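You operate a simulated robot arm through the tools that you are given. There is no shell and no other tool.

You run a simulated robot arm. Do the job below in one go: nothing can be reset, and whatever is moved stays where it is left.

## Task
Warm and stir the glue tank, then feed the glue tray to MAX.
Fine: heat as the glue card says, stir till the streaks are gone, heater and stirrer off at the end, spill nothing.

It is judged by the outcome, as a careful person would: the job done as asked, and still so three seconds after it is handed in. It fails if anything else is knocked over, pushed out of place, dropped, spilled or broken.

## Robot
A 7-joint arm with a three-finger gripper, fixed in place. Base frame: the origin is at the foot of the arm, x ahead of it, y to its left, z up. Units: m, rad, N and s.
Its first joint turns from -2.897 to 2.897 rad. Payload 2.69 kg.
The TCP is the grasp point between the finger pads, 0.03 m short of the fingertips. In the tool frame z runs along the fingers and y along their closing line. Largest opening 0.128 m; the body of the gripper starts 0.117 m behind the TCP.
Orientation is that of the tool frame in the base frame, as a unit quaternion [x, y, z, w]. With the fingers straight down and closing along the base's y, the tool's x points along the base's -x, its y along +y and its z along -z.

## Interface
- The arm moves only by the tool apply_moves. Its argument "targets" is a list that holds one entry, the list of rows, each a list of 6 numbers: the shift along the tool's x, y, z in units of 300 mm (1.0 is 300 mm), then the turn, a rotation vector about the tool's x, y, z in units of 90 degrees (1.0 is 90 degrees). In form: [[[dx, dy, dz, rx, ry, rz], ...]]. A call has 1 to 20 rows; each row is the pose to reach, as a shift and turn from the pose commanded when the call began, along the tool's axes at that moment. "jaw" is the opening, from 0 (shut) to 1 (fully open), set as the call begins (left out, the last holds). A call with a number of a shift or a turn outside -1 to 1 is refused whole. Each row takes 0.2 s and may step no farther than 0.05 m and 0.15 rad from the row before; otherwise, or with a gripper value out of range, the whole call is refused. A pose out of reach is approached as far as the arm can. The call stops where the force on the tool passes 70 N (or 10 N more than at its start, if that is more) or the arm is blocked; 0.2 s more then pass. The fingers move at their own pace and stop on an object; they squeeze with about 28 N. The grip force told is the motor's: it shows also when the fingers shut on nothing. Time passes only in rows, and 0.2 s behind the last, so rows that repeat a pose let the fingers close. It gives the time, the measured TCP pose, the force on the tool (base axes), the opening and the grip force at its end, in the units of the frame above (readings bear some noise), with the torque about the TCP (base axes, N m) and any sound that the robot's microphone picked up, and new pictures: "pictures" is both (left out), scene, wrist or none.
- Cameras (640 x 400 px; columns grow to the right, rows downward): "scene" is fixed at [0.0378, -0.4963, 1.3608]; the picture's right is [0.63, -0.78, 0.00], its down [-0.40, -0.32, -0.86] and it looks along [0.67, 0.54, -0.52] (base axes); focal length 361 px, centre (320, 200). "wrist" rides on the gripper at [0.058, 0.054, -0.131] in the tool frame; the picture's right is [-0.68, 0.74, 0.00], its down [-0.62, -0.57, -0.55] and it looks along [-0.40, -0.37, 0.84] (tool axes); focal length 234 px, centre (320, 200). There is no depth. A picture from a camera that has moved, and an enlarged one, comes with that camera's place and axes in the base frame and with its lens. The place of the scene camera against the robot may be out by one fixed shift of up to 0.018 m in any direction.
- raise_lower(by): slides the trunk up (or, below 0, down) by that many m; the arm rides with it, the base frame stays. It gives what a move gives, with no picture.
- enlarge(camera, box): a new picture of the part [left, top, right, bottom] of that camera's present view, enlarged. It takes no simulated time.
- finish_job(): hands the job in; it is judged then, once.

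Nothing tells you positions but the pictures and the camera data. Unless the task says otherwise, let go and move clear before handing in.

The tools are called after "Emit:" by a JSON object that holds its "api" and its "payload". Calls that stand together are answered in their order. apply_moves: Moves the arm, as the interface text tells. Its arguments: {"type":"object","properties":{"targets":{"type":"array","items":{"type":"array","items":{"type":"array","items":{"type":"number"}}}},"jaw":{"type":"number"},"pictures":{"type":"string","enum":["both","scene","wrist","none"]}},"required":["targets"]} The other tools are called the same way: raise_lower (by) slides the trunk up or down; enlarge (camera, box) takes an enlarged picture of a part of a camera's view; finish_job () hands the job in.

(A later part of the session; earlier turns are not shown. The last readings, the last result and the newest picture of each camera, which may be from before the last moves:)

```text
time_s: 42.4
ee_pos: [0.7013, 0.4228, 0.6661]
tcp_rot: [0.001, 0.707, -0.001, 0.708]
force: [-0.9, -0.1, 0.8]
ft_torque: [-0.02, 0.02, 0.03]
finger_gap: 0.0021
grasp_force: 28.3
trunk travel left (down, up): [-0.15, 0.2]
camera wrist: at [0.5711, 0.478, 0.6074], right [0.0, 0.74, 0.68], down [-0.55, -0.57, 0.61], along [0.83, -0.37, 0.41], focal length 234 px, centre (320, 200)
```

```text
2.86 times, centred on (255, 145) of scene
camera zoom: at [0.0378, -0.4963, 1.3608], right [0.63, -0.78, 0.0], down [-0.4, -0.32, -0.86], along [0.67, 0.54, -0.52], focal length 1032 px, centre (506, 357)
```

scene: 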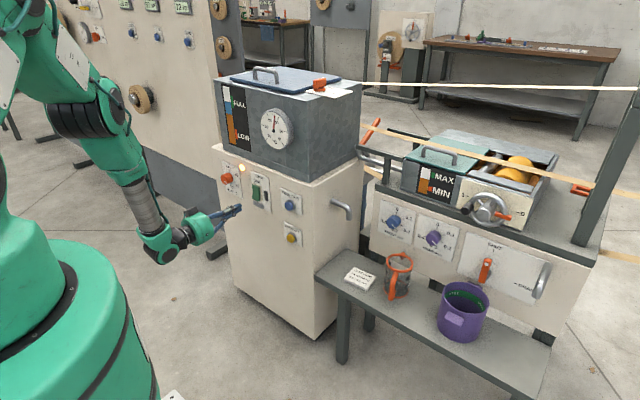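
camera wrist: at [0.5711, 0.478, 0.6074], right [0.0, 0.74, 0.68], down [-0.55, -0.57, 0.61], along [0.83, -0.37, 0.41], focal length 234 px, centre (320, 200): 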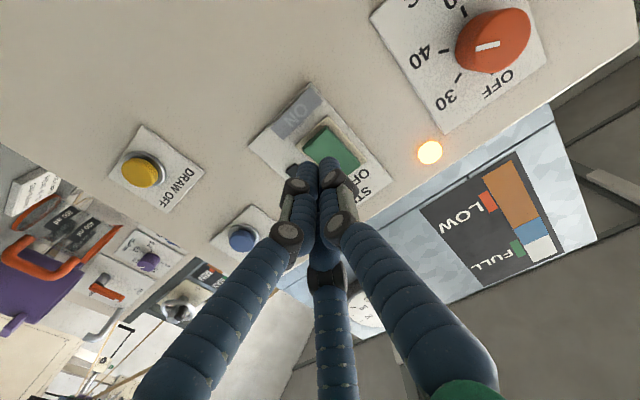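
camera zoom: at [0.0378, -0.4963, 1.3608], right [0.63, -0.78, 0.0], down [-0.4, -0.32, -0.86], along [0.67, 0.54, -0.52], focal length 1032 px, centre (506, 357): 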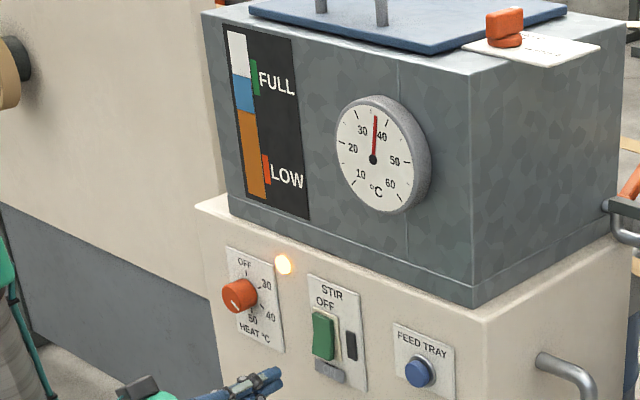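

I'm lined up at the rocker's lower half and the gauge is at about 37 °C. I'll hold here until it reaches 40 °C.

Emit:
{"api": "apply_moves", "payload": {"targets": [[[-0.02, 0.006, 0.05, 0, 0, 0], [-0.02, 0.006, 0.1, 0, 0, 0], [-0.02, 0.006, 0.1, 0, 0, 0], [-0.02, 0.006, 0.1, 0, 0, 0], [-0.02, 0.006, 0.1, 0, 0, 0], [-0.02, 0.006, 0.1, 0, 0, 0], [-0.02, 0.006, 0.1, 0, 0, 0], [-0.02, 0.006, 0.1, 0, 0, 0], [-0.02, 0.006, 0.1, 0, 0, 0], [-0.02, 0.006, 0.1, 0, 0, 0], [-0.02, 0.006, 0.1, 0, 0, 0], [-0.02, 0.006, 0.1, 0, 0, 0], [-0.02, 0.006, 0.1, 0, 0, 0], [-0.02, 0.006, 0.1, 0, 0, 0], [-0.02, 0.006, 0.1, 0, 0, 0], [-0.02, 0.006, 0.1, 0, 0, 0], [-0.02, 0.006, 0.1, 0, 0, 0], [-0.02, 0.006, 0.1, 0, 0, 0], [-0.02, 0.006, 0.1, 0, 0, 0], [-0.02, 0.006, 0.1, 0, 0, 0]]], "jaw": 0, "pictures": "both"}}

Emit:
{"api": "enlarge", "payload": {"camera": "scene", "box": [200, 75, 310, 215]}}

Emit:
{"api": "enlarge", "payload": {"camera": "wrist", "box": [220, 60, 420, 220]}}

```text
time_s: 46.6
ee_pos: [0.7321, 0.4254, 0.6736]
tcp_rot: [0.001, 0.707, -0.001, 0.708]
force: [-0.7, 0.5, -0.2]
ft_torque: [-0.03, 0.02, 0.02]
finger_gap: 0.0021
grasp_force: 27.7
trunk travel left (down, up): [-0.15, 0.2]
camera wrist: at [0.6009, 0.48, 0.6135], right [0.0, 0.74, 0.68], down [-0.55, -0.56, 0.61], along [0.83, -0.37, 0.41], focal length 234 px, centre (320, 200)
```

scene: 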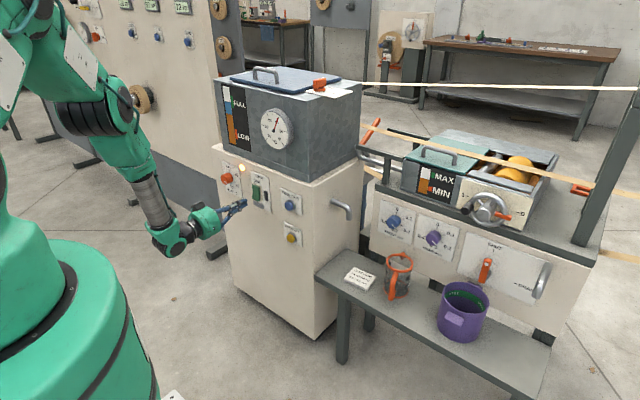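
wrist: 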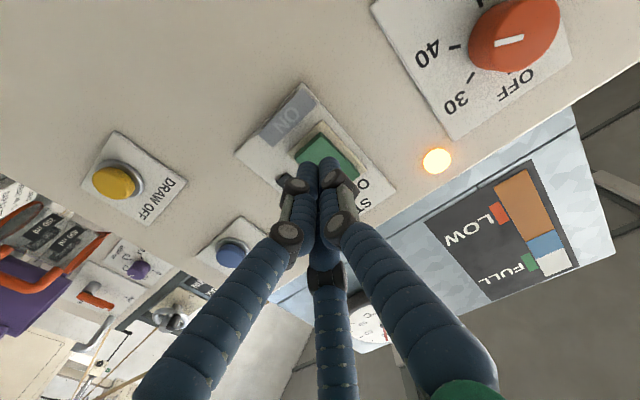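

```text
2.86 times, centred on (255, 145) of scene
camera zoom: at [0.0378, -0.4963, 1.3608], right [0.63, -0.78, 0.0], down [-0.4, -0.32, -0.86], along [0.67, 0.54, -0.52], focal length 1032 px, centre (506, 357)
```

zoom: 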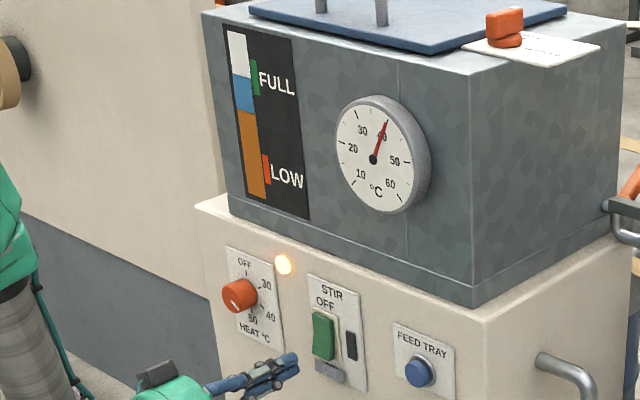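

```text
2.50 times, centred on (320, 140) of wrist
camera zoom: at [0.6009, 0.48, 0.6135], right [0.0, 0.74, 0.68], down [-0.55, -0.56, 0.61], along [0.83, -0.37, 0.41], focal length 585 px, centre (320, 350)
```

zoom: 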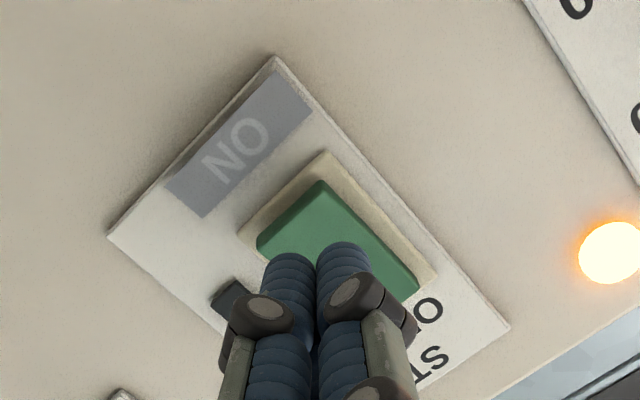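

The gauge has reached 40 °C. Now I press the lower half of the STIR rocker, slowly.

Emit:
{"api": "apply_moves", "payload": {"targets": [[[0, 0, 0.03, 0, 0, 0], [0, 0, 0.06, 0, 0, 0], [0, 0, 0.085, 0, 0, 0], [0, 0, 0.1, 0, 0, 0], [0, 0, 0.115, 0, 0, 0], [0, 0, 0.13, 0, 0, 0], [0, 0, 0.145, 0, 0, 0]]], "jaw": 0, "pictures": "both"}}

Emit:
{"api": "enlarge", "payload": {"camera": "scene", "box": [200, 75, 310, 215]}}

Emit:
{"api": "enlarge", "payload": {"camera": "wrist", "box": [220, 60, 420, 220]}}

```text
time_s: 48.2
ee_pos: [0.7734, 0.4253, 0.6716]
tcp_rot: [0.0, 0.706, 0.0, 0.708]
force: [-1.1, -0.1, 0.7]
ft_torque: [0.02, 0.0, 0.01]
finger_gap: 0.002
grasp_force: 27.7
trunk travel left (down, up): [-0.15, 0.2]
camera wrist: at [0.6428, 0.48, 0.6121], right [0.0, 0.74, 0.68], down [-0.55, -0.56, 0.61], along [0.83, -0.37, 0.41], focal length 234 px, centre (320, 200)
```

scene: 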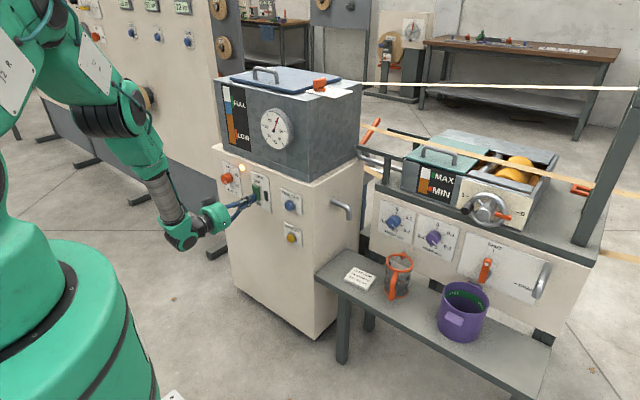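
wrist: 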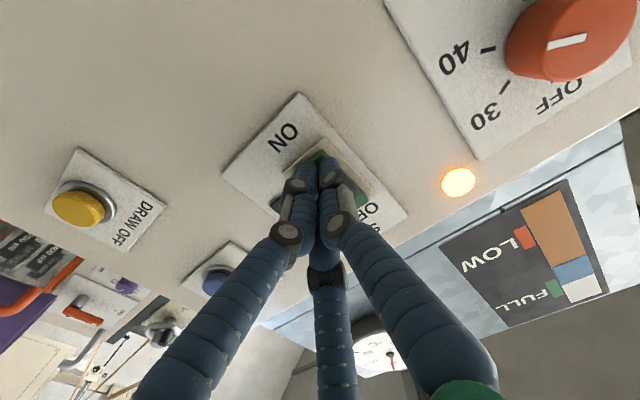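

```text
2.86 times, centred on (255, 145) of scene
camera zoom: at [0.0378, -0.4963, 1.3608], right [0.63, -0.78, 0.0], down [-0.4, -0.32, -0.86], along [0.67, 0.54, -0.52], focal length 1032 px, centre (506, 357)
```

zoom: 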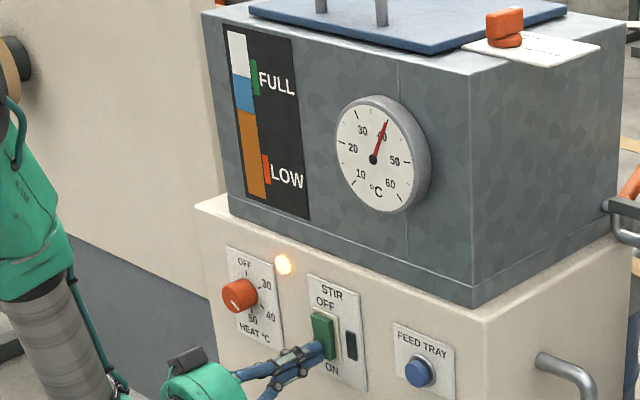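

```text
2.50 times, centred on (320, 140) of wrist
camera zoom: at [0.6428, 0.48, 0.6121], right [0.0, 0.74, 0.68], down [-0.55, -0.56, 0.61], along [0.83, -0.37, 0.41], focal length 585 px, centre (320, 350)
```

zoom: 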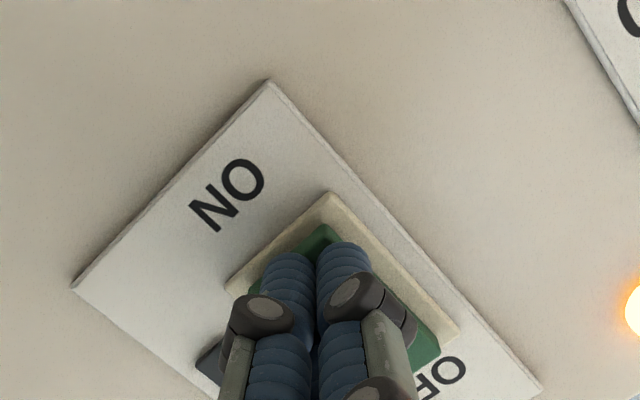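

The rocker has flipped and the ON label is uncovered. I back off and watch the sight glass.

Emit:
{"api": "apply_moves", "payload": {"targets": [[[0, 0, -0.1, 0, 0, 0], [0, 0, -0.2, 0, 0, 0], [0, 0, -0.3, 0, 0, 0], [0, 0, -0.3, 0, 0, 0]]], "jaw": 0, "pictures": "both"}}

Emit:
{"api": "enlarge", "payload": {"camera": "scene", "box": [200, 75, 310, 215]}}

Emit:
{"api": "enlarge", "payload": {"camera": "scene", "box": [240, 165, 304, 215]}}

```text
time_s: 49.2
ee_pos: [0.6826, 0.4247, 0.6715]
tcp_rot: [0.001, 0.706, -0.001, 0.708]
force: [-0.2, -0.3, -0.9]
ft_torque: [-0.03, 0.0, 0.01]
finger_gap: 0.0023
grasp_force: 27.8
trunk travel left (down, up): [-0.15, 0.2]
camera wrist: at [0.5528, 0.4804, 0.6121], right [0.0, 0.74, 0.68], down [-0.55, -0.56, 0.61], along [0.83, -0.37, 0.41], focal length 234 px, centre (320, 200)
```

scene: 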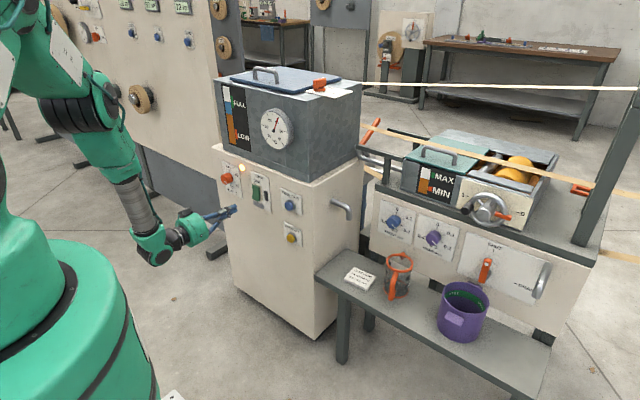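
wrist: 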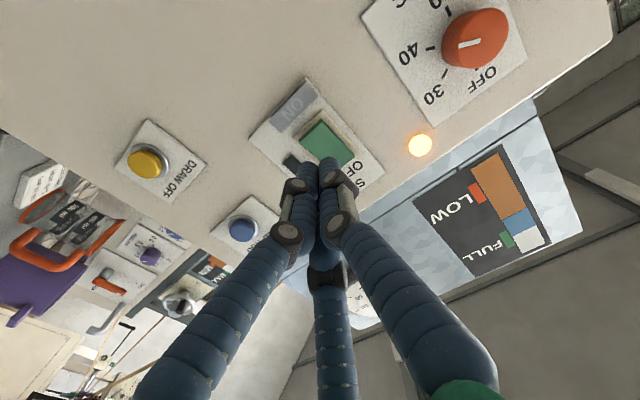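

```text
2.86 times, centred on (255, 145) of scene
camera zoom: at [0.0378, -0.4963, 1.3608], right [0.63, -0.78, 0.0], down [-0.4, -0.32, -0.86], along [0.67, 0.54, -0.52], focal length 1032 px, centre (506, 357)
```

zoom: 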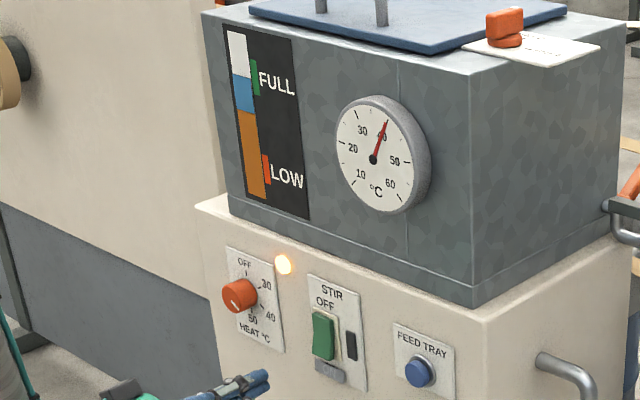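

```text
8.00 times, centred on (272, 190) of scene
camera zoom: at [0.0378, -0.4963, 1.3608], right [0.63, -0.78, 0.0], down [-0.4, -0.32, -0.86], along [0.67, 0.54, -0.52], focal length 2889 px, centre (704, 280)
```

zoom: 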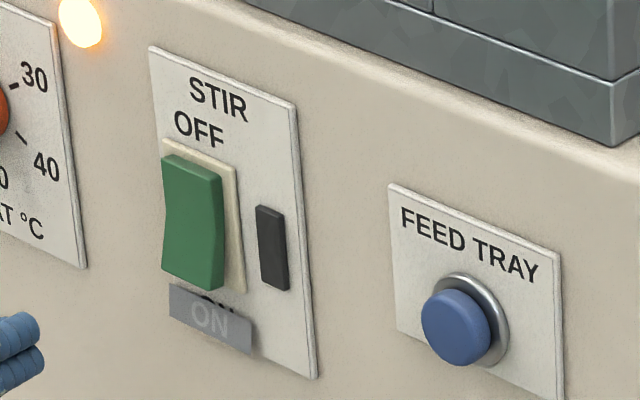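

The rocker sprang back, so I hadn't pressed it far enough to latch. I press again, deeper, watching the force.

Emit:
{"api": "apply_moves", "payload": {"targets": [[[0, 0, 0.1, 0, 0, 0], [0, 0, 0.2, 0, 0, 0], [0, 0, 0.28, 0, 0, 0], [0, 0, 0.3, 0, 0, 0], [0, 0, 0.31, 0, 0, 0], [0, 0, 0.32, 0, 0, 0], [0, 0, 0.33, 0, 0, 0], [0, 0, 0.34, 0, 0, 0]]], "jaw": 0, "pictures": "both"}}

Emit:
{"api": "enlarge", "payload": {"camera": "scene", "box": [200, 75, 310, 215]}}

Emit:
{"api": "enlarge", "payload": {"camera": "scene", "box": [240, 165, 304, 215]}}

```text
time_s: 50.8
ee_pos: [0.7749, 0.4246, 0.6667]
tcp_rot: [-0.003, 0.708, -0.002, 0.706]
force: [-11.6, 3.3, -4.2]
ft_torque: [-0.14, -0.05, -0.02]
finger_gap: 0.0019
grasp_force: 28.3
trunk travel left (down, up): [-0.15, 0.2]
heard: click
stopped in row 7: the force on the tool passed its limit at 78 N (the readings are from after the stop); the commanded pose is now the measured one
camera wrist: at [0.6441, 0.4779, 0.6074], right [0.0, 0.74, 0.67], down [-0.55, -0.56, 0.62], along [0.84, -0.37, 0.4], focal length 234 px, centre (320, 200)
```

scene: 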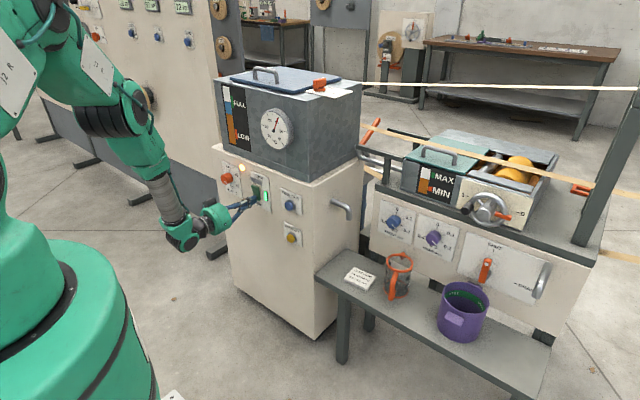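
wrist: 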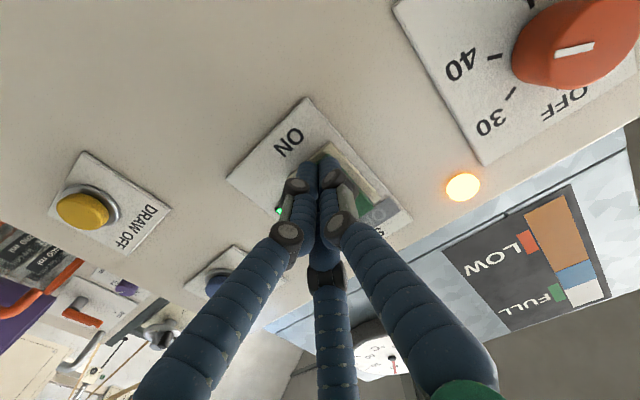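

```text
2.86 times, centred on (255, 145) of scene
camera zoom: at [0.0378, -0.4963, 1.3608], right [0.63, -0.78, 0.0], down [-0.4, -0.32, -0.86], along [0.67, 0.54, -0.52], focal length 1032 px, centre (506, 357)
```

zoom: 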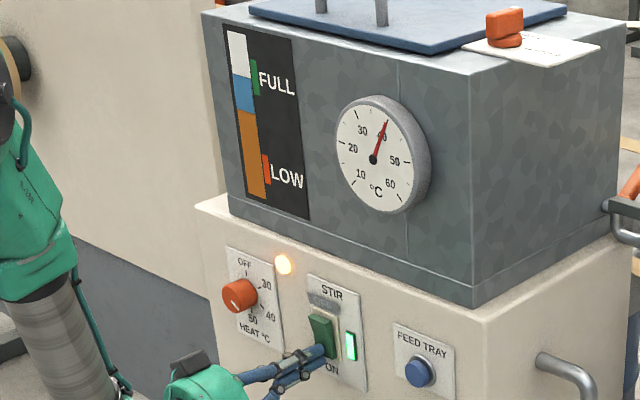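

```text
8.00 times, centred on (272, 190) of scene
camera zoom: at [0.0378, -0.4963, 1.3608], right [0.63, -0.78, 0.0], down [-0.4, -0.32, -0.86], along [0.67, 0.54, -0.52], focal length 2889 px, centre (704, 280)
```

zoom: 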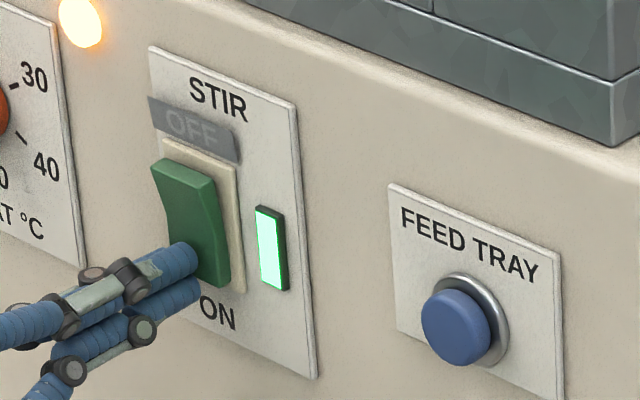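

It clicked, the stir lamp is green and ON is selected. I back off and watch the sight glass.

Emit:
{"api": "apply_moves", "payload": {"targets": [[[0, 0, -0.1, 0, 0, 0], [0, 0, -0.2, 0, 0, 0], [0, 0, -0.3, 0, 0, 0], [0, 0, -0.3, 0, 0, 0], [0, 0, -0.3, 0, 0, 0], [0, 0, -0.3, 0, 0, 0], [0, 0, -0.3, 0, 0, 0], [0, 0, -0.3, 0, 0, 0], [0, 0, -0.3, 0, 0, 0], [0, 0, -0.3, 0, 0, 0]]], "jaw": 0, "pictures": "scene"}}

Emit:
{"api": "enlarge", "payload": {"camera": "scene", "box": [200, 75, 310, 215]}}

Emit:
{"api": "enlarge", "payload": {"camera": "scene", "box": [210, 75, 274, 155]}}

```text
time_s: 53.0
ee_pos: [0.6876, 0.4224, 0.6693]
tcp_rot: [-0.002, 0.707, 0.0, 0.707]
force: [0.9, 0.6, -0.3]
ft_torque: [0.01, 0.0, 0.01]
finger_gap: 0.0023
grasp_force: 28.0
trunk travel left (down, up): [-0.15, 0.2]
```

scene: 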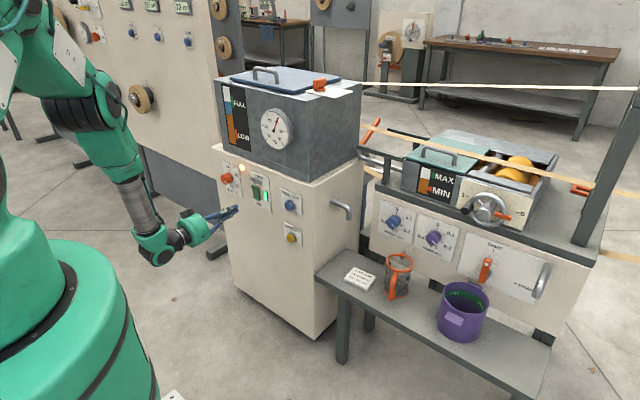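

```text
2.86 times, centred on (255, 145) of scene
camera zoom: at [0.0378, -0.4963, 1.3608], right [0.63, -0.78, 0.0], down [-0.4, -0.32, -0.86], along [0.67, 0.54, -0.52], focal length 1032 px, centre (506, 357)
```

zoom: 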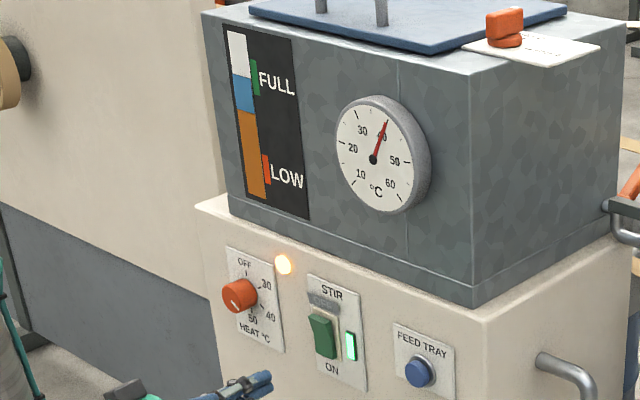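

```text
5.00 times, centred on (242, 115) of scene
camera zoom: at [0.0378, -0.4963, 1.3608], right [0.63, -0.78, 0.0], down [-0.4, -0.32, -0.86], along [0.67, 0.54, -0.52], focal length 1806 px, centre (710, 625)
```

zoom: 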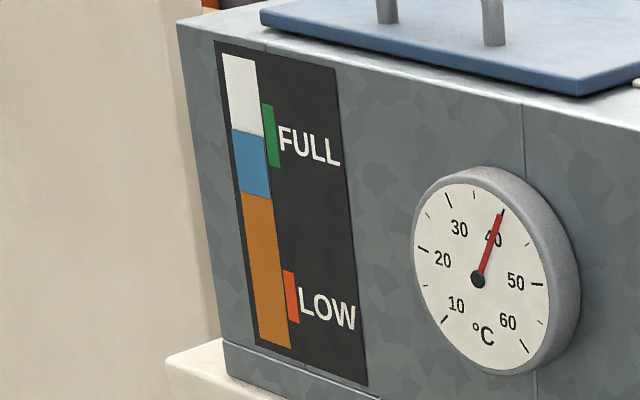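

The lamp shows the stirrer running and the temperature holds at 40 °C. I wait a few more seconds and compare the sight glass.

Emit:
{"api": "apply_moves", "payload": {"targets": [[[0, 0, 0, 0, 0, 0], [0, 0, 0, 0, 0, 0], [0, 0, 0, 0, 0, 0], [0, 0, 0, 0, 0, 0], [0, 0, 0, 0, 0, 0], [0, 0, 0, 0, 0, 0], [0, 0, 0, 0, 0, 0], [0, 0, 0, 0, 0, 0], [0, 0, 0, 0, 0, 0], [0, 0, 0, 0, 0, 0], [0, 0, 0, 0, 0, 0], [0, 0, 0, 0, 0, 0], [0, 0, 0, 0, 0, 0], [0, 0, 0, 0, 0, 0], [0, 0, 0, 0, 0, 0], [0, 0, 0, 0, 0, 0], [0, 0, 0, 0, 0, 0], [0, 0, 0, 0, 0, 0], [0, 0, 0, 0, 0, 0], [0, 0, 0, 0, 0, 0]]], "jaw": 0, "pictures": "both"}}

Emit:
{"api": "enlarge", "payload": {"camera": "scene", "box": [210, 75, 274, 155]}}

Emit:
{"api": "enlarge", "payload": {"camera": "wrist", "box": [380, 120, 600, 300]}}

```text
time_s: 57.1
ee_pos: [0.6858, 0.4236, 0.6687]
tcp_rot: [-0.001, 0.707, 0.0, 0.707]
force: [-0.6, 0.1, -0.5]
ft_torque: [-0.02, -0.02, -0.02]
finger_gap: 0.0022
grasp_force: 27.9
trunk travel left (down, up): [-0.15, 0.2]
camera wrist: at [0.5558, 0.4775, 0.6098], right [0.0, 0.74, 0.67], down [-0.55, -0.56, 0.62], along [0.84, -0.37, 0.41], focal length 234 px, centre (320, 200)
```

scene: 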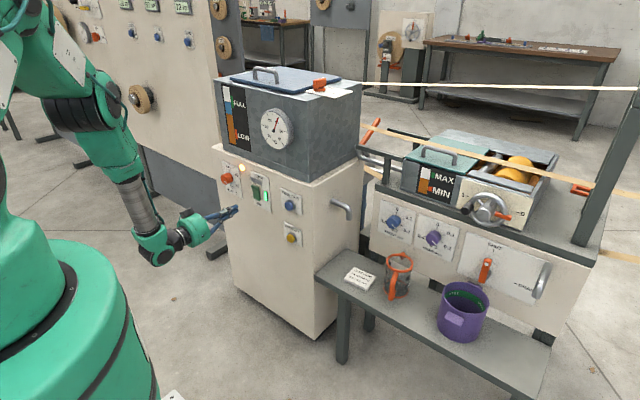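
wrist: 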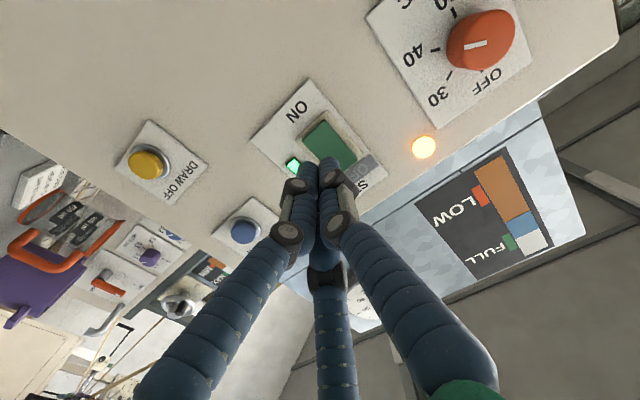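

```text
5.00 times, centred on (242, 115) of scene
camera zoom: at [0.0378, -0.4963, 1.3608], right [0.63, -0.78, 0.0], down [-0.4, -0.32, -0.86], along [0.67, 0.54, -0.52], focal length 1806 px, centre (710, 625)
```

zoom: 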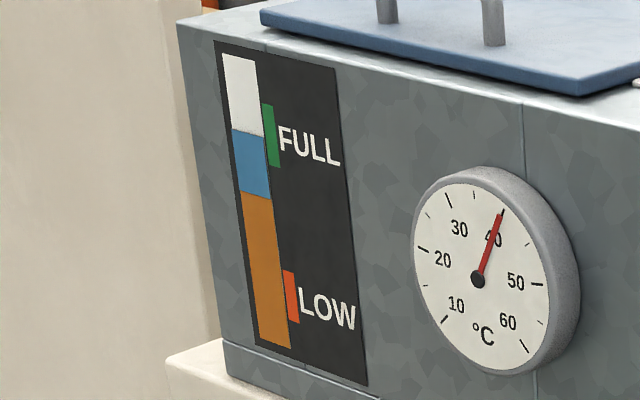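

```text
2.22 times, centred on (490, 210) of wrist
camera zoom: at [0.5558, 0.4775, 0.6098], right [0.0, 0.74, 0.67], down [-0.55, -0.56, 0.62], along [0.84, -0.37, 0.41], focal length 520 px, centre (-58, 178)
```

zoom: 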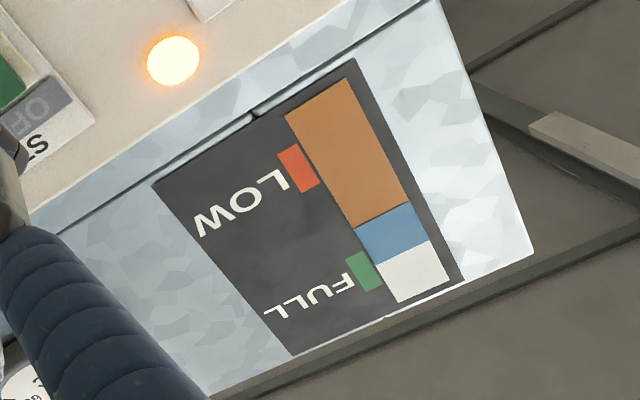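

There is no visible change in the glass yet, so I keep stirring longer and watch closely.

Emit:
{"api": "apply_moves", "payload": {"targets": [[[0, 0, 0, 0, 0, 0], [0, 0, 0, 0, 0, 0], [0, 0, 0, 0, 0, 0], [0, 0, 0, 0, 0, 0], [0, 0, 0, 0, 0, 0], [0, 0, 0, 0, 0, 0], [0, 0, 0, 0, 0, 0], [0, 0, 0, 0, 0, 0], [0, 0, 0, 0, 0, 0], [0, 0, 0, 0, 0, 0], [0, 0, 0, 0, 0, 0], [0, 0, 0, 0, 0, 0], [0, 0, 0, 0, 0, 0], [0, 0, 0, 0, 0, 0], [0, 0, 0, 0, 0, 0], [0, 0, 0, 0, 0, 0], [0, 0, 0, 0, 0, 0], [0, 0, 0, 0, 0, 0], [0, 0, 0, 0, 0, 0], [0, 0, 0, 0, 0, 0]]], "jaw": 0, "pictures": "scene"}}

Emit:
{"api": "enlarge", "payload": {"camera": "scene", "box": [214, 78, 246, 152]}}

Emit:
{"api": "enlarge", "payload": {"camera": "wrist", "box": [460, 140, 560, 280]}}

```text
time_s: 61.4
ee_pos: [0.6882, 0.4236, 0.6688]
tcp_rot: [-0.001, 0.707, -0.001, 0.707]
force: [0.4, -0.3, 0.5]
ft_torque: [-0.01, -0.04, -0.02]
finger_gap: 0.0024
grasp_force: 28.2
trunk travel left (down, up): [-0.15, 0.2]
```

scene: 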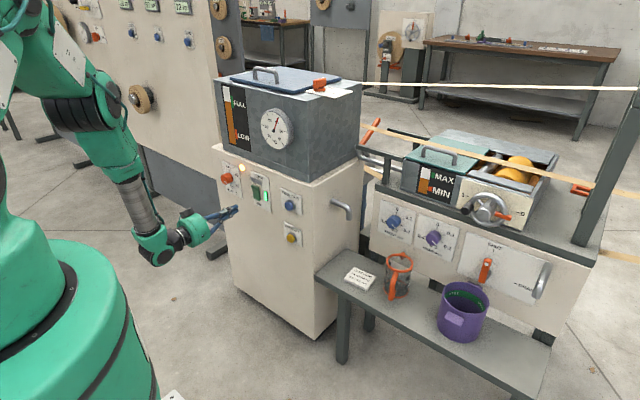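

```text
5.41 times, centred on (230, 115) of scene
camera zoom: at [0.0378, -0.4963, 1.3608], right [0.63, -0.78, 0.0], down [-0.4, -0.32, -0.86], along [0.67, 0.54, -0.52], focal length 1952 px, centre (806, 660)
```

zoom: 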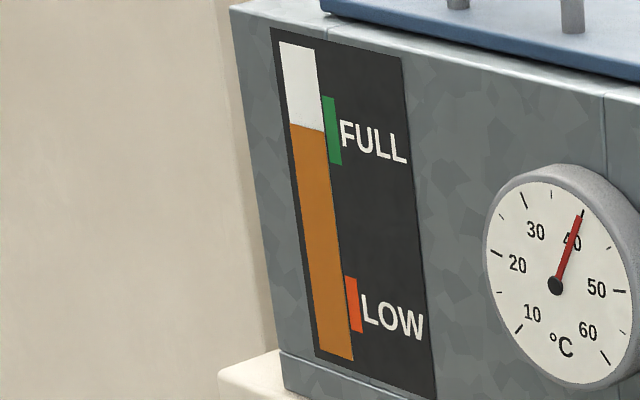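

```text
2.86 times, centred on (510, 210) of wrist
camera zoom: at [0.5558, 0.4775, 0.6098], right [0.0, 0.74, 0.67], down [-0.55, -0.56, 0.62], along [0.84, -0.37, 0.41], focal length 669 px, centre (-223, 171)
```

zoom: 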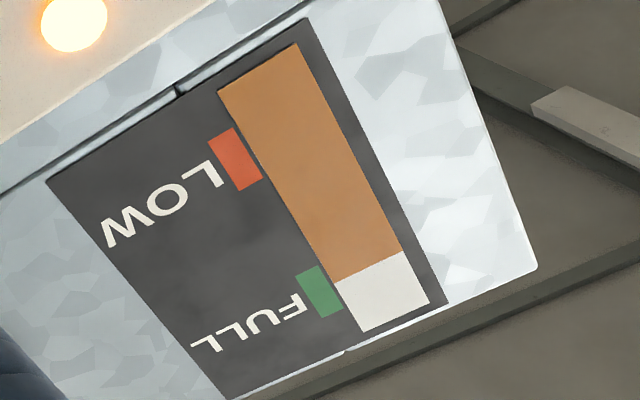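

The blue layer is gone and the glue is uniform, so the stirring is done. Now I press the upper (OFF) half of the STIR rocker.

Emit:
{"api": "apply_moves", "payload": {"targets": [[[-0.06, 0.004, 0.05, 0, 0, 0], [-0.113, 0.004, 0.12, 0, 0, 0], [-0.113, 0.004, 0.2, 0, 0, 0], [-0.113, 0.004, 0.26, 0, 0, 0], [-0.113, 0.004, 0.285, 0, 0, 0], [-0.113, 0.004, 0.3, 0, 0, 0], [-0.113, 0.004, 0.31, 0, 0, 0], [-0.113, 0.004, 0.32, 0, 0, 0], [-0.113, 0.004, 0.33, 0, 0, 0]]], "jaw": 0, "pictures": "both"}}

Emit:
{"api": "enlarge", "payload": {"camera": "scene", "box": [240, 165, 304, 215]}}

```text
time_s: 63.0
ee_pos: [0.7746, 0.4257, 0.6981]
tcp_rot: [-0.004, 0.708, -0.001, 0.706]
force: [-19.3, 2.5, 1.8]
ft_torque: [-0.05, 0.12, -0.12]
finger_gap: 0.002
grasp_force: 27.6
trunk travel left (down, up): [-0.15, 0.2]
heard: click, click, click, click, click
stopped in row 8: the force on the tool passed its limit at 78 N (the readings are from after the stop); the commanded pose is now the measured one
camera wrist: at [0.6429, 0.4792, 0.6394], right [0.0, 0.74, 0.67], down [-0.54, -0.56, 0.62], along [0.84, -0.36, 0.4], focal length 234 px, centre (320, 200)
```

scene: 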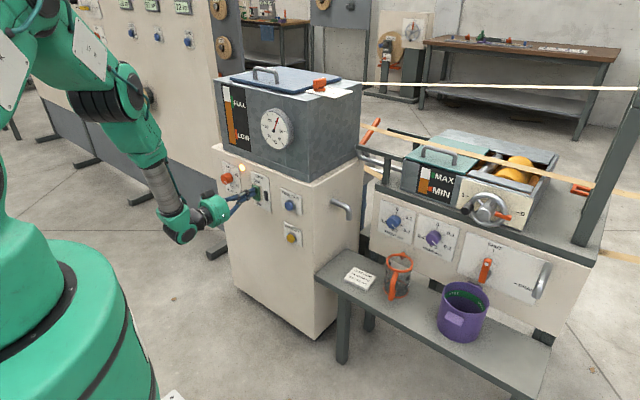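
wrist: 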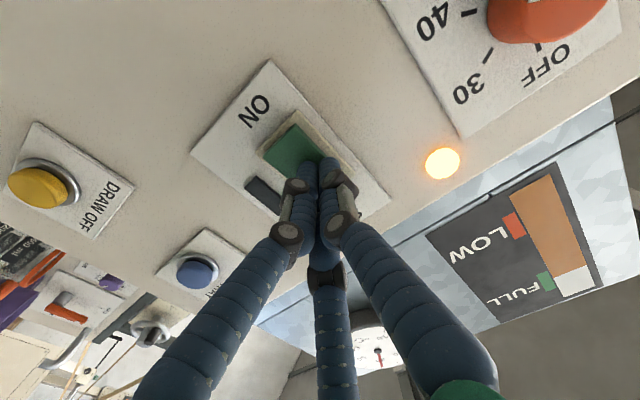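

```text
8.00 times, centred on (272, 190) of scene
camera zoom: at [0.0378, -0.4963, 1.3608], right [0.63, -0.78, 0.0], down [-0.4, -0.32, -0.86], along [0.67, 0.54, -0.52], focal length 2889 px, centre (704, 280)
```

zoom: 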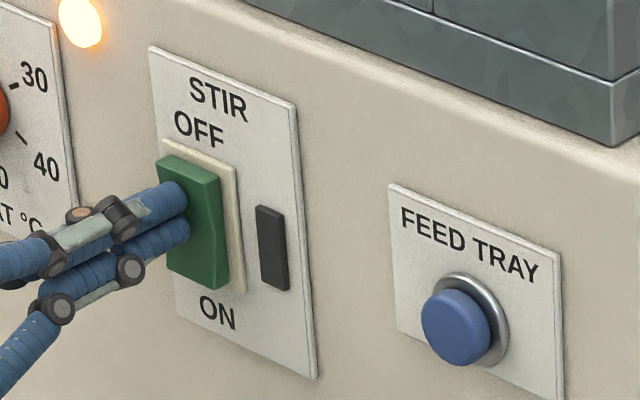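

The lamp is off. I back away and check that the rocker stays OFF.

Emit:
{"api": "apply_moves", "payload": {"targets": [[[0, 0, -0.1, 0, 0, 0], [0, 0, -0.2, 0, 0, 0], [0, 0, -0.3, 0, 0, 0], [0, 0, -0.3, 0, 0, 0]]], "jaw": 0, "pictures": "both"}}

Emit:
{"api": "enlarge", "payload": {"camera": "scene", "box": [240, 165, 304, 215]}}

Emit:
{"api": "enlarge", "payload": {"camera": "scene", "box": [210, 75, 274, 155]}}

Emit:
{"api": "enlarge", "payload": {"camera": "wrist", "box": [160, 60, 420, 300]}}

```text
time_s: 64.0
ee_pos: [0.6867, 0.4271, 0.7001]
tcp_rot: [-0.005, 0.708, -0.002, 0.706]
force: [-0.6, -0.2, -0.6]
ft_torque: [0.0, 0.04, -0.01]
finger_gap: 0.0021
grasp_force: 27.9
trunk travel left (down, up): [-0.15, 0.2]
camera wrist: at [0.5547, 0.4802, 0.6412], right [0.0, 0.74, 0.67], down [-0.54, -0.56, 0.62], along [0.84, -0.36, 0.4], focal length 234 px, centre (320, 200)
```

scene: 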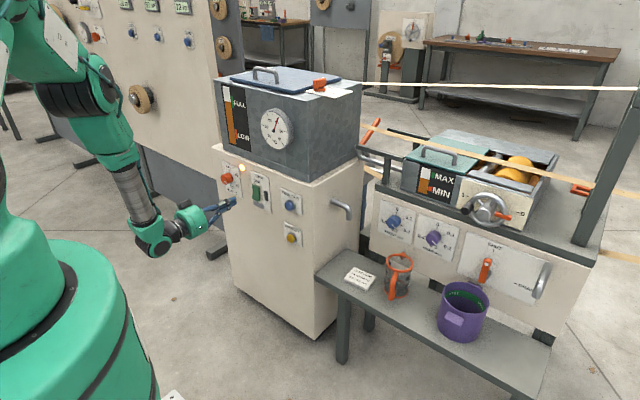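
wrist: 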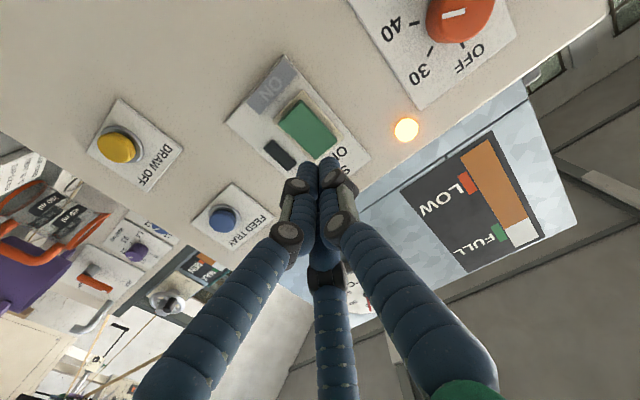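

```text
8.00 times, centred on (272, 190) of scene
camera zoom: at [0.0378, -0.4963, 1.3608], right [0.63, -0.78, 0.0], down [-0.4, -0.32, -0.86], along [0.67, 0.54, -0.52], focal length 2889 px, centre (704, 280)
```

zoom: 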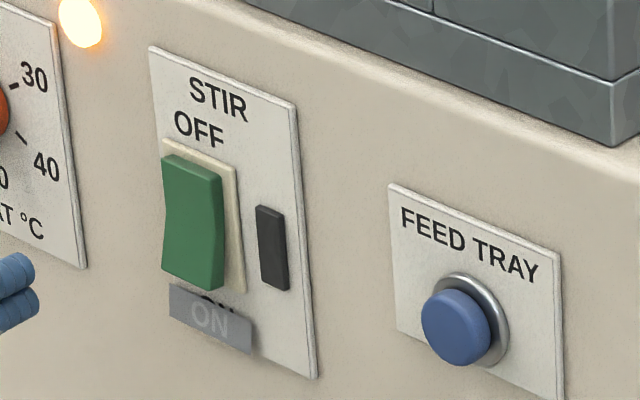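

```text
5.00 times, centred on (242, 115) of scene
camera zoom: at [0.0378, -0.4963, 1.3608], right [0.63, -0.78, 0.0], down [-0.4, -0.32, -0.86], along [0.67, 0.54, -0.52], focal length 1806 px, centre (710, 625)
```

zoom: 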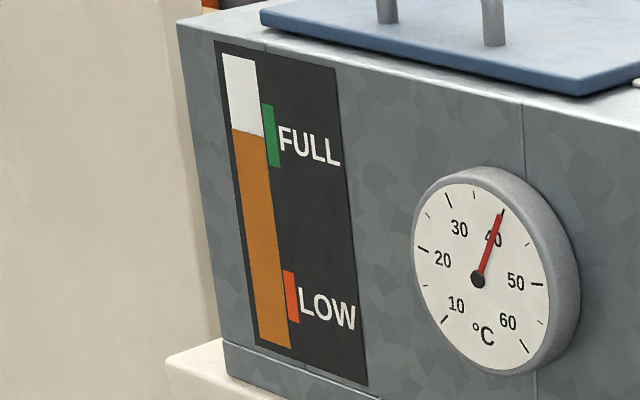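

```text
1.67 times, centred on (290, 180) of wrist
camera zoom: at [0.5547, 0.4802, 0.6412], right [0.0, 0.74, 0.67], down [-0.54, -0.56, 0.62], along [0.84, -0.36, 0.4], focal length 390 px, centre (370, 233)
```

zoom: 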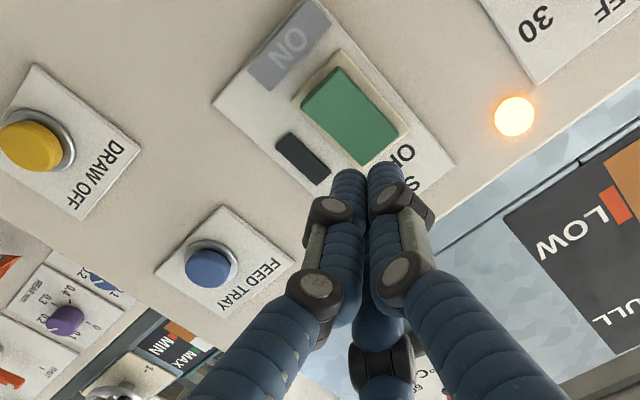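

The stirrer is off and the glue is uniform at 40 °C. Next I move across to the FEED TRAY button at about (0.80, 0.259, 0.70) and stop just in front of it.

Emit:
{"api": "apply_moves", "payload": {"targets": [[[0, -0.11, 0, 0, 0, 0], [0, -0.22, 0, 0, 0, 0], [0, -0.33, 0, 0, 0, 0], [0, -0.44, 0, 0, 0, 0], [0, -0.56, 0, 0, 0, 0], [0, -0.56, 0.05, 0, 0, 0], [0, -0.56, 0.05, 0, 0, 0]]], "jaw": 0, "pictures": "both"}}

Emit:
{"api": "enlarge", "payload": {"camera": "wrist", "box": [220, 60, 420, 220]}}

Emit:
{"api": "enlarge", "payload": {"camera": "scene", "box": [405, 155, 469, 205]}}

```text
time_s: 65.6
ee_pos: [0.7102, 0.2677, 0.7015]
tcp_rot: [-0.007, 0.708, -0.008, 0.706]
force: [-0.5, 0.4, 0.8]
ft_torque: [-0.01, 0.0, 0.0]
finger_gap: 0.0022
grasp_force: 27.8
out of reach, approached as far as the arm can: row 5, 6, 7
trunk travel left (down, up): [-0.15, 0.2]
camera wrist: at [0.579, 0.3196, 0.6416], right [0.0, 0.75, 0.66], down [-0.55, -0.55, 0.63], along [0.84, -0.36, 0.41], focal length 234 px, centre (320, 200)
```

scene: 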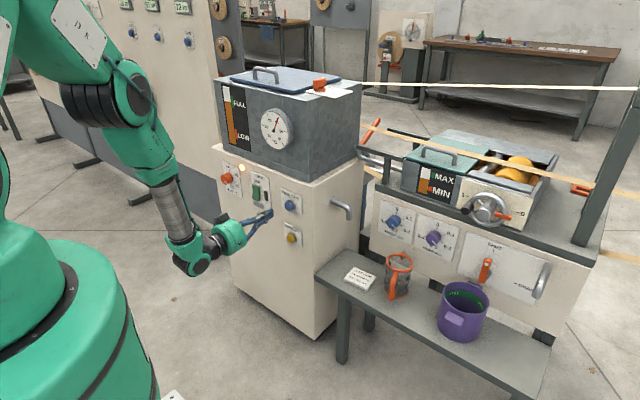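
wrist: 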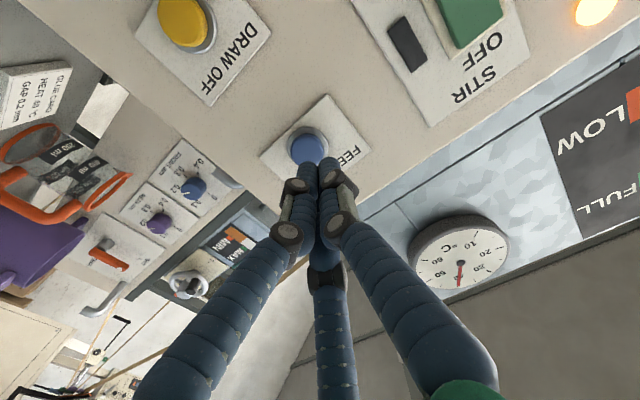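

```text
2.50 times, centred on (320, 140) of wrist
camera zoom: at [0.579, 0.3196, 0.6416], right [0.0, 0.75, 0.66], down [-0.55, -0.55, 0.63], along [0.84, -0.36, 0.41], focal length 585 px, centre (320, 350)
```

zoom: 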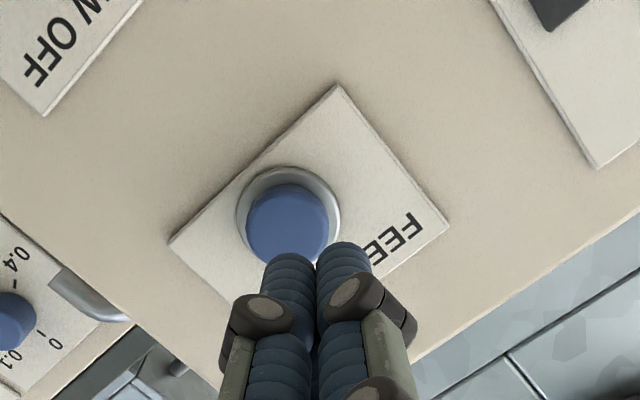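

```text
8.00 times, centred on (437, 180) of scene
camera zoom: at [0.0378, -0.4963, 1.3608], right [0.63, -0.78, 0.0], down [-0.4, -0.32, -0.86], along [0.67, 0.54, -0.52], focal length 2889 px, centre (-616, 360)
```

zoom: 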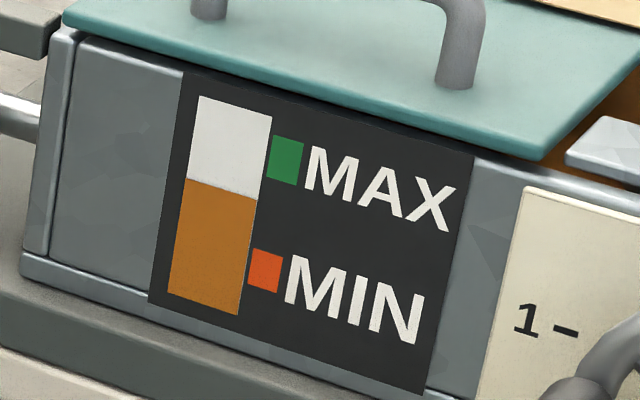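

The wrist roll is at its limit here, so I'll roll it back 45° and recheck the position in front of the button.

Emit:
{"api": "apply_moves", "payload": {"targets": [[[0, 0, 0, 0, 0, -0.08], [0, 0, 0, 0, 0, -0.16], [0, 0, 0, 0, 0, -0.24], [0, 0, 0, 0, 0, -0.32], [0, 0, 0, 0, 0, -0.4], [0, 0, 0, 0, 0, -0.5], [0, 0, 0, 0, 0, -0.5]]], "jaw": 0, "pictures": "both"}}

Emit:
{"api": "enlarge", "payload": {"camera": "wrist", "box": [220, 60, 420, 220]}}

```text
refused: row 6 steps farther than a row can; nothing moved
```

```text
2.50 times, centred on (320, 140) of wrist
camera zoom: at [0.579, 0.3196, 0.6416], right [0.0, 0.75, 0.66], down [-0.55, -0.55, 0.63], along [0.84, -0.36, 0.41], focal length 585 px, centre (320, 350)
```

zoom: 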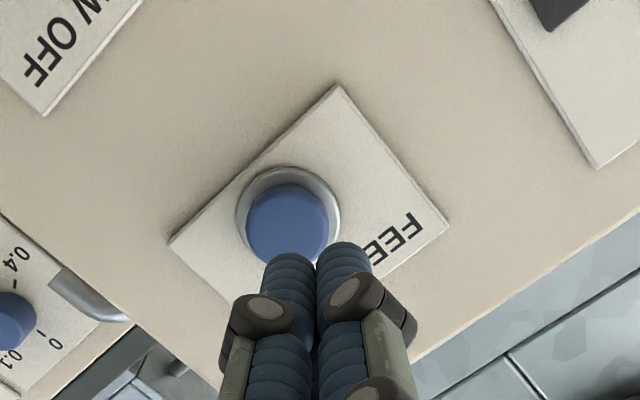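

One row stepped too far, so nothing moved. I'm resending the roll with even steps.

Emit:
{"api": "apply_moves", "payload": {"targets": [[[0, 0, 0, 0, 0, -0.08], [0, 0, 0, 0, 0, -0.16], [0, 0, 0, 0, 0, -0.24], [0, 0, 0, 0, 0, -0.32], [0, 0, 0, 0, 0, -0.4], [0, 0, 0, 0, 0, -0.45], [0, 0, 0, 0, 0, -0.5], [0, 0, 0, 0, 0, -0.5]]], "jaw": 0, "pictures": "both"}}

Emit:
{"api": "enlarge", "payload": {"camera": "wrist", "box": [220, 60, 420, 220]}}

```text
time_s: 67.4
ee_pos: [0.7111, 0.2651, 0.6998]
tcp_rot: [-0.275, 0.652, -0.272, 0.652]
force: [0.9, 0.4, 0.5]
ft_torque: [-0.01, 0.03, 0.01]
finger_gap: 0.0021
grasp_force: 27.8
trunk travel left (down, up): [-0.15, 0.2]
camera wrist: at [0.579, 0.2625, 0.6207], right [0.0, 1.0, -0.05], down [-0.55, 0.04, 0.84], along [0.84, 0.03, 0.55], focal length 234 px, centre (320, 200)
```

scene: 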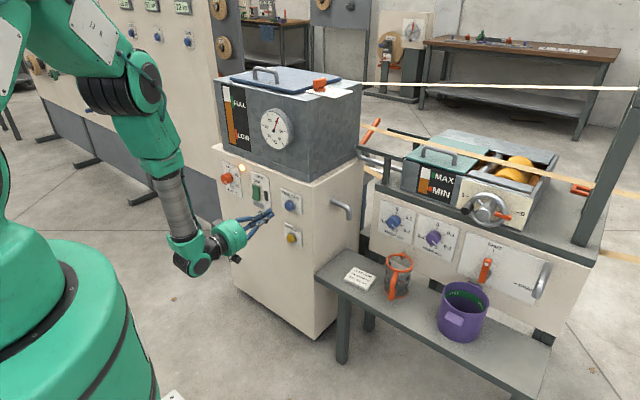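
wrist: 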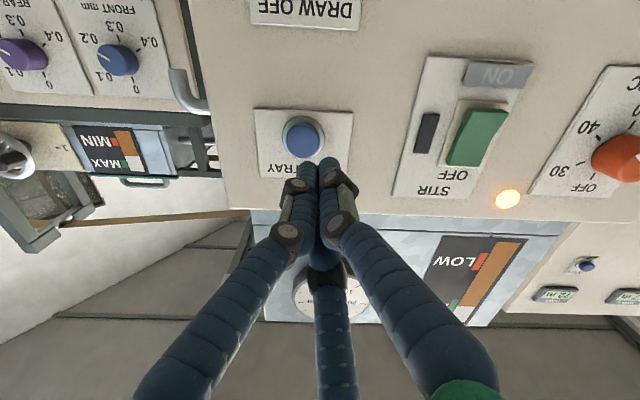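

```text
2.50 times, centred on (320, 140) of wrist
camera zoom: at [0.579, 0.2625, 0.6207], right [0.0, 1.0, -0.05], down [-0.55, 0.04, 0.84], along [0.84, 0.03, 0.55], focal length 585 px, centre (320, 350)
```

zoom: 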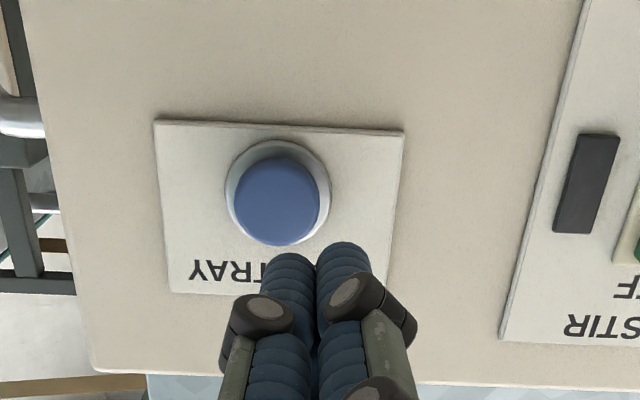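

The button centre is about (0.80, 0.253, 0.697). I centre on it and move to about 15 mm in front.

Emit:
{"api": "apply_moves", "payload": {"targets": [[[0.0354, -0.0212, 0.04, 0, 0, 0], [0.0354, -0.0212, 0.09, 0, 0, 0], [0.0354, -0.0212, 0.14, 0, 0, 0], [0.0354, -0.0212, 0.14, 0, 0, 0]]], "jaw": 0, "pictures": "both"}}

Emit:
{"api": "enlarge", "payload": {"camera": "wrist", "box": [220, 60, 420, 220]}}

Emit:
{"api": "enlarge", "payload": {"camera": "scene", "box": [250, 180, 314, 230]}}

```text
time_s: 68.4
ee_pos: [0.7515, 0.2536, 0.696]
tcp_rot: [-0.275, 0.652, -0.272, 0.652]
force: [0.0, 0.0, -0.7]
ft_torque: [-0.02, 0.0, -0.01]
finger_gap: 0.0019
grasp_force: 27.9
trunk travel left (down, up): [-0.15, 0.2]
camera wrist: at [0.6208, 0.2506, 0.6176], right [0.0, 1.0, -0.05], down [-0.55, 0.04, 0.84], along [0.84, 0.03, 0.55], focal length 234 px, centre (320, 200)
```

scene: 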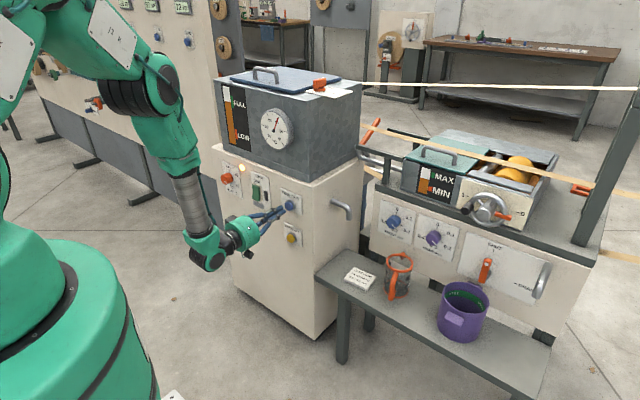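
wrist: 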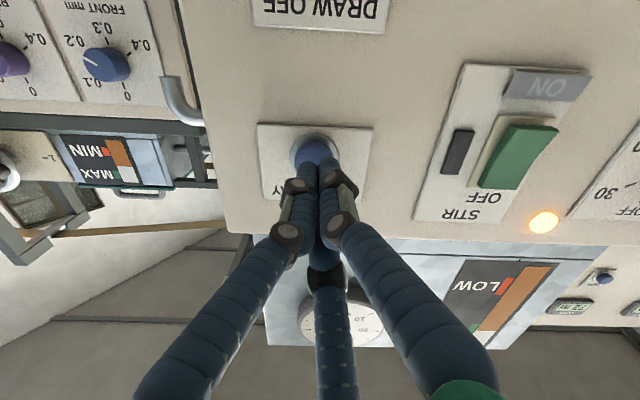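

```text
2.50 times, centred on (320, 140) of wrist
camera zoom: at [0.6208, 0.2506, 0.6176], right [0.0, 1.0, -0.05], down [-0.55, 0.04, 0.84], along [0.84, 0.03, 0.55], focal length 585 px, centre (320, 350)
```

zoom: 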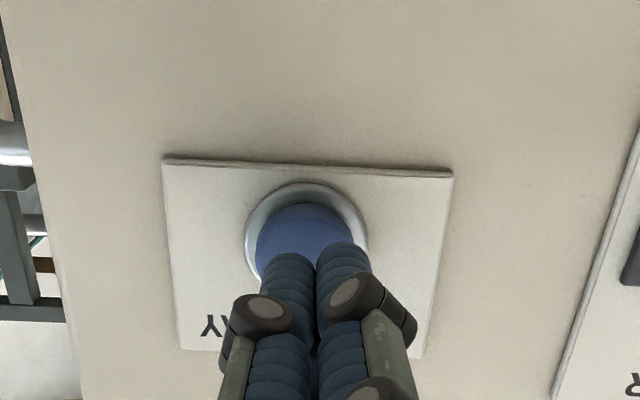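

```text
8.00 times, centred on (282, 205) of scene
camera zoom: at [0.0378, -0.4963, 1.3608], right [0.63, -0.78, 0.0], down [-0.4, -0.32, -0.86], along [0.67, 0.54, -0.52], focal length 2889 px, centre (624, 160)
```

zoom: 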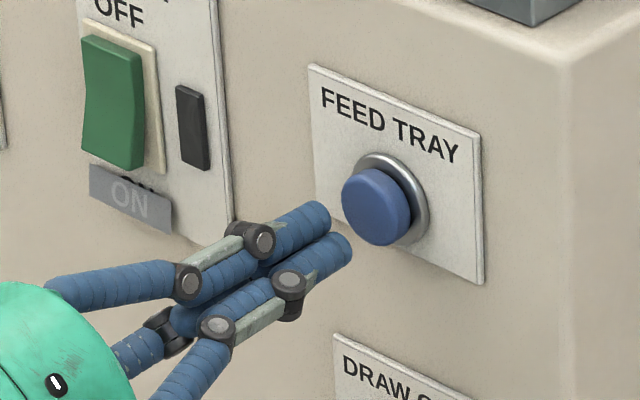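

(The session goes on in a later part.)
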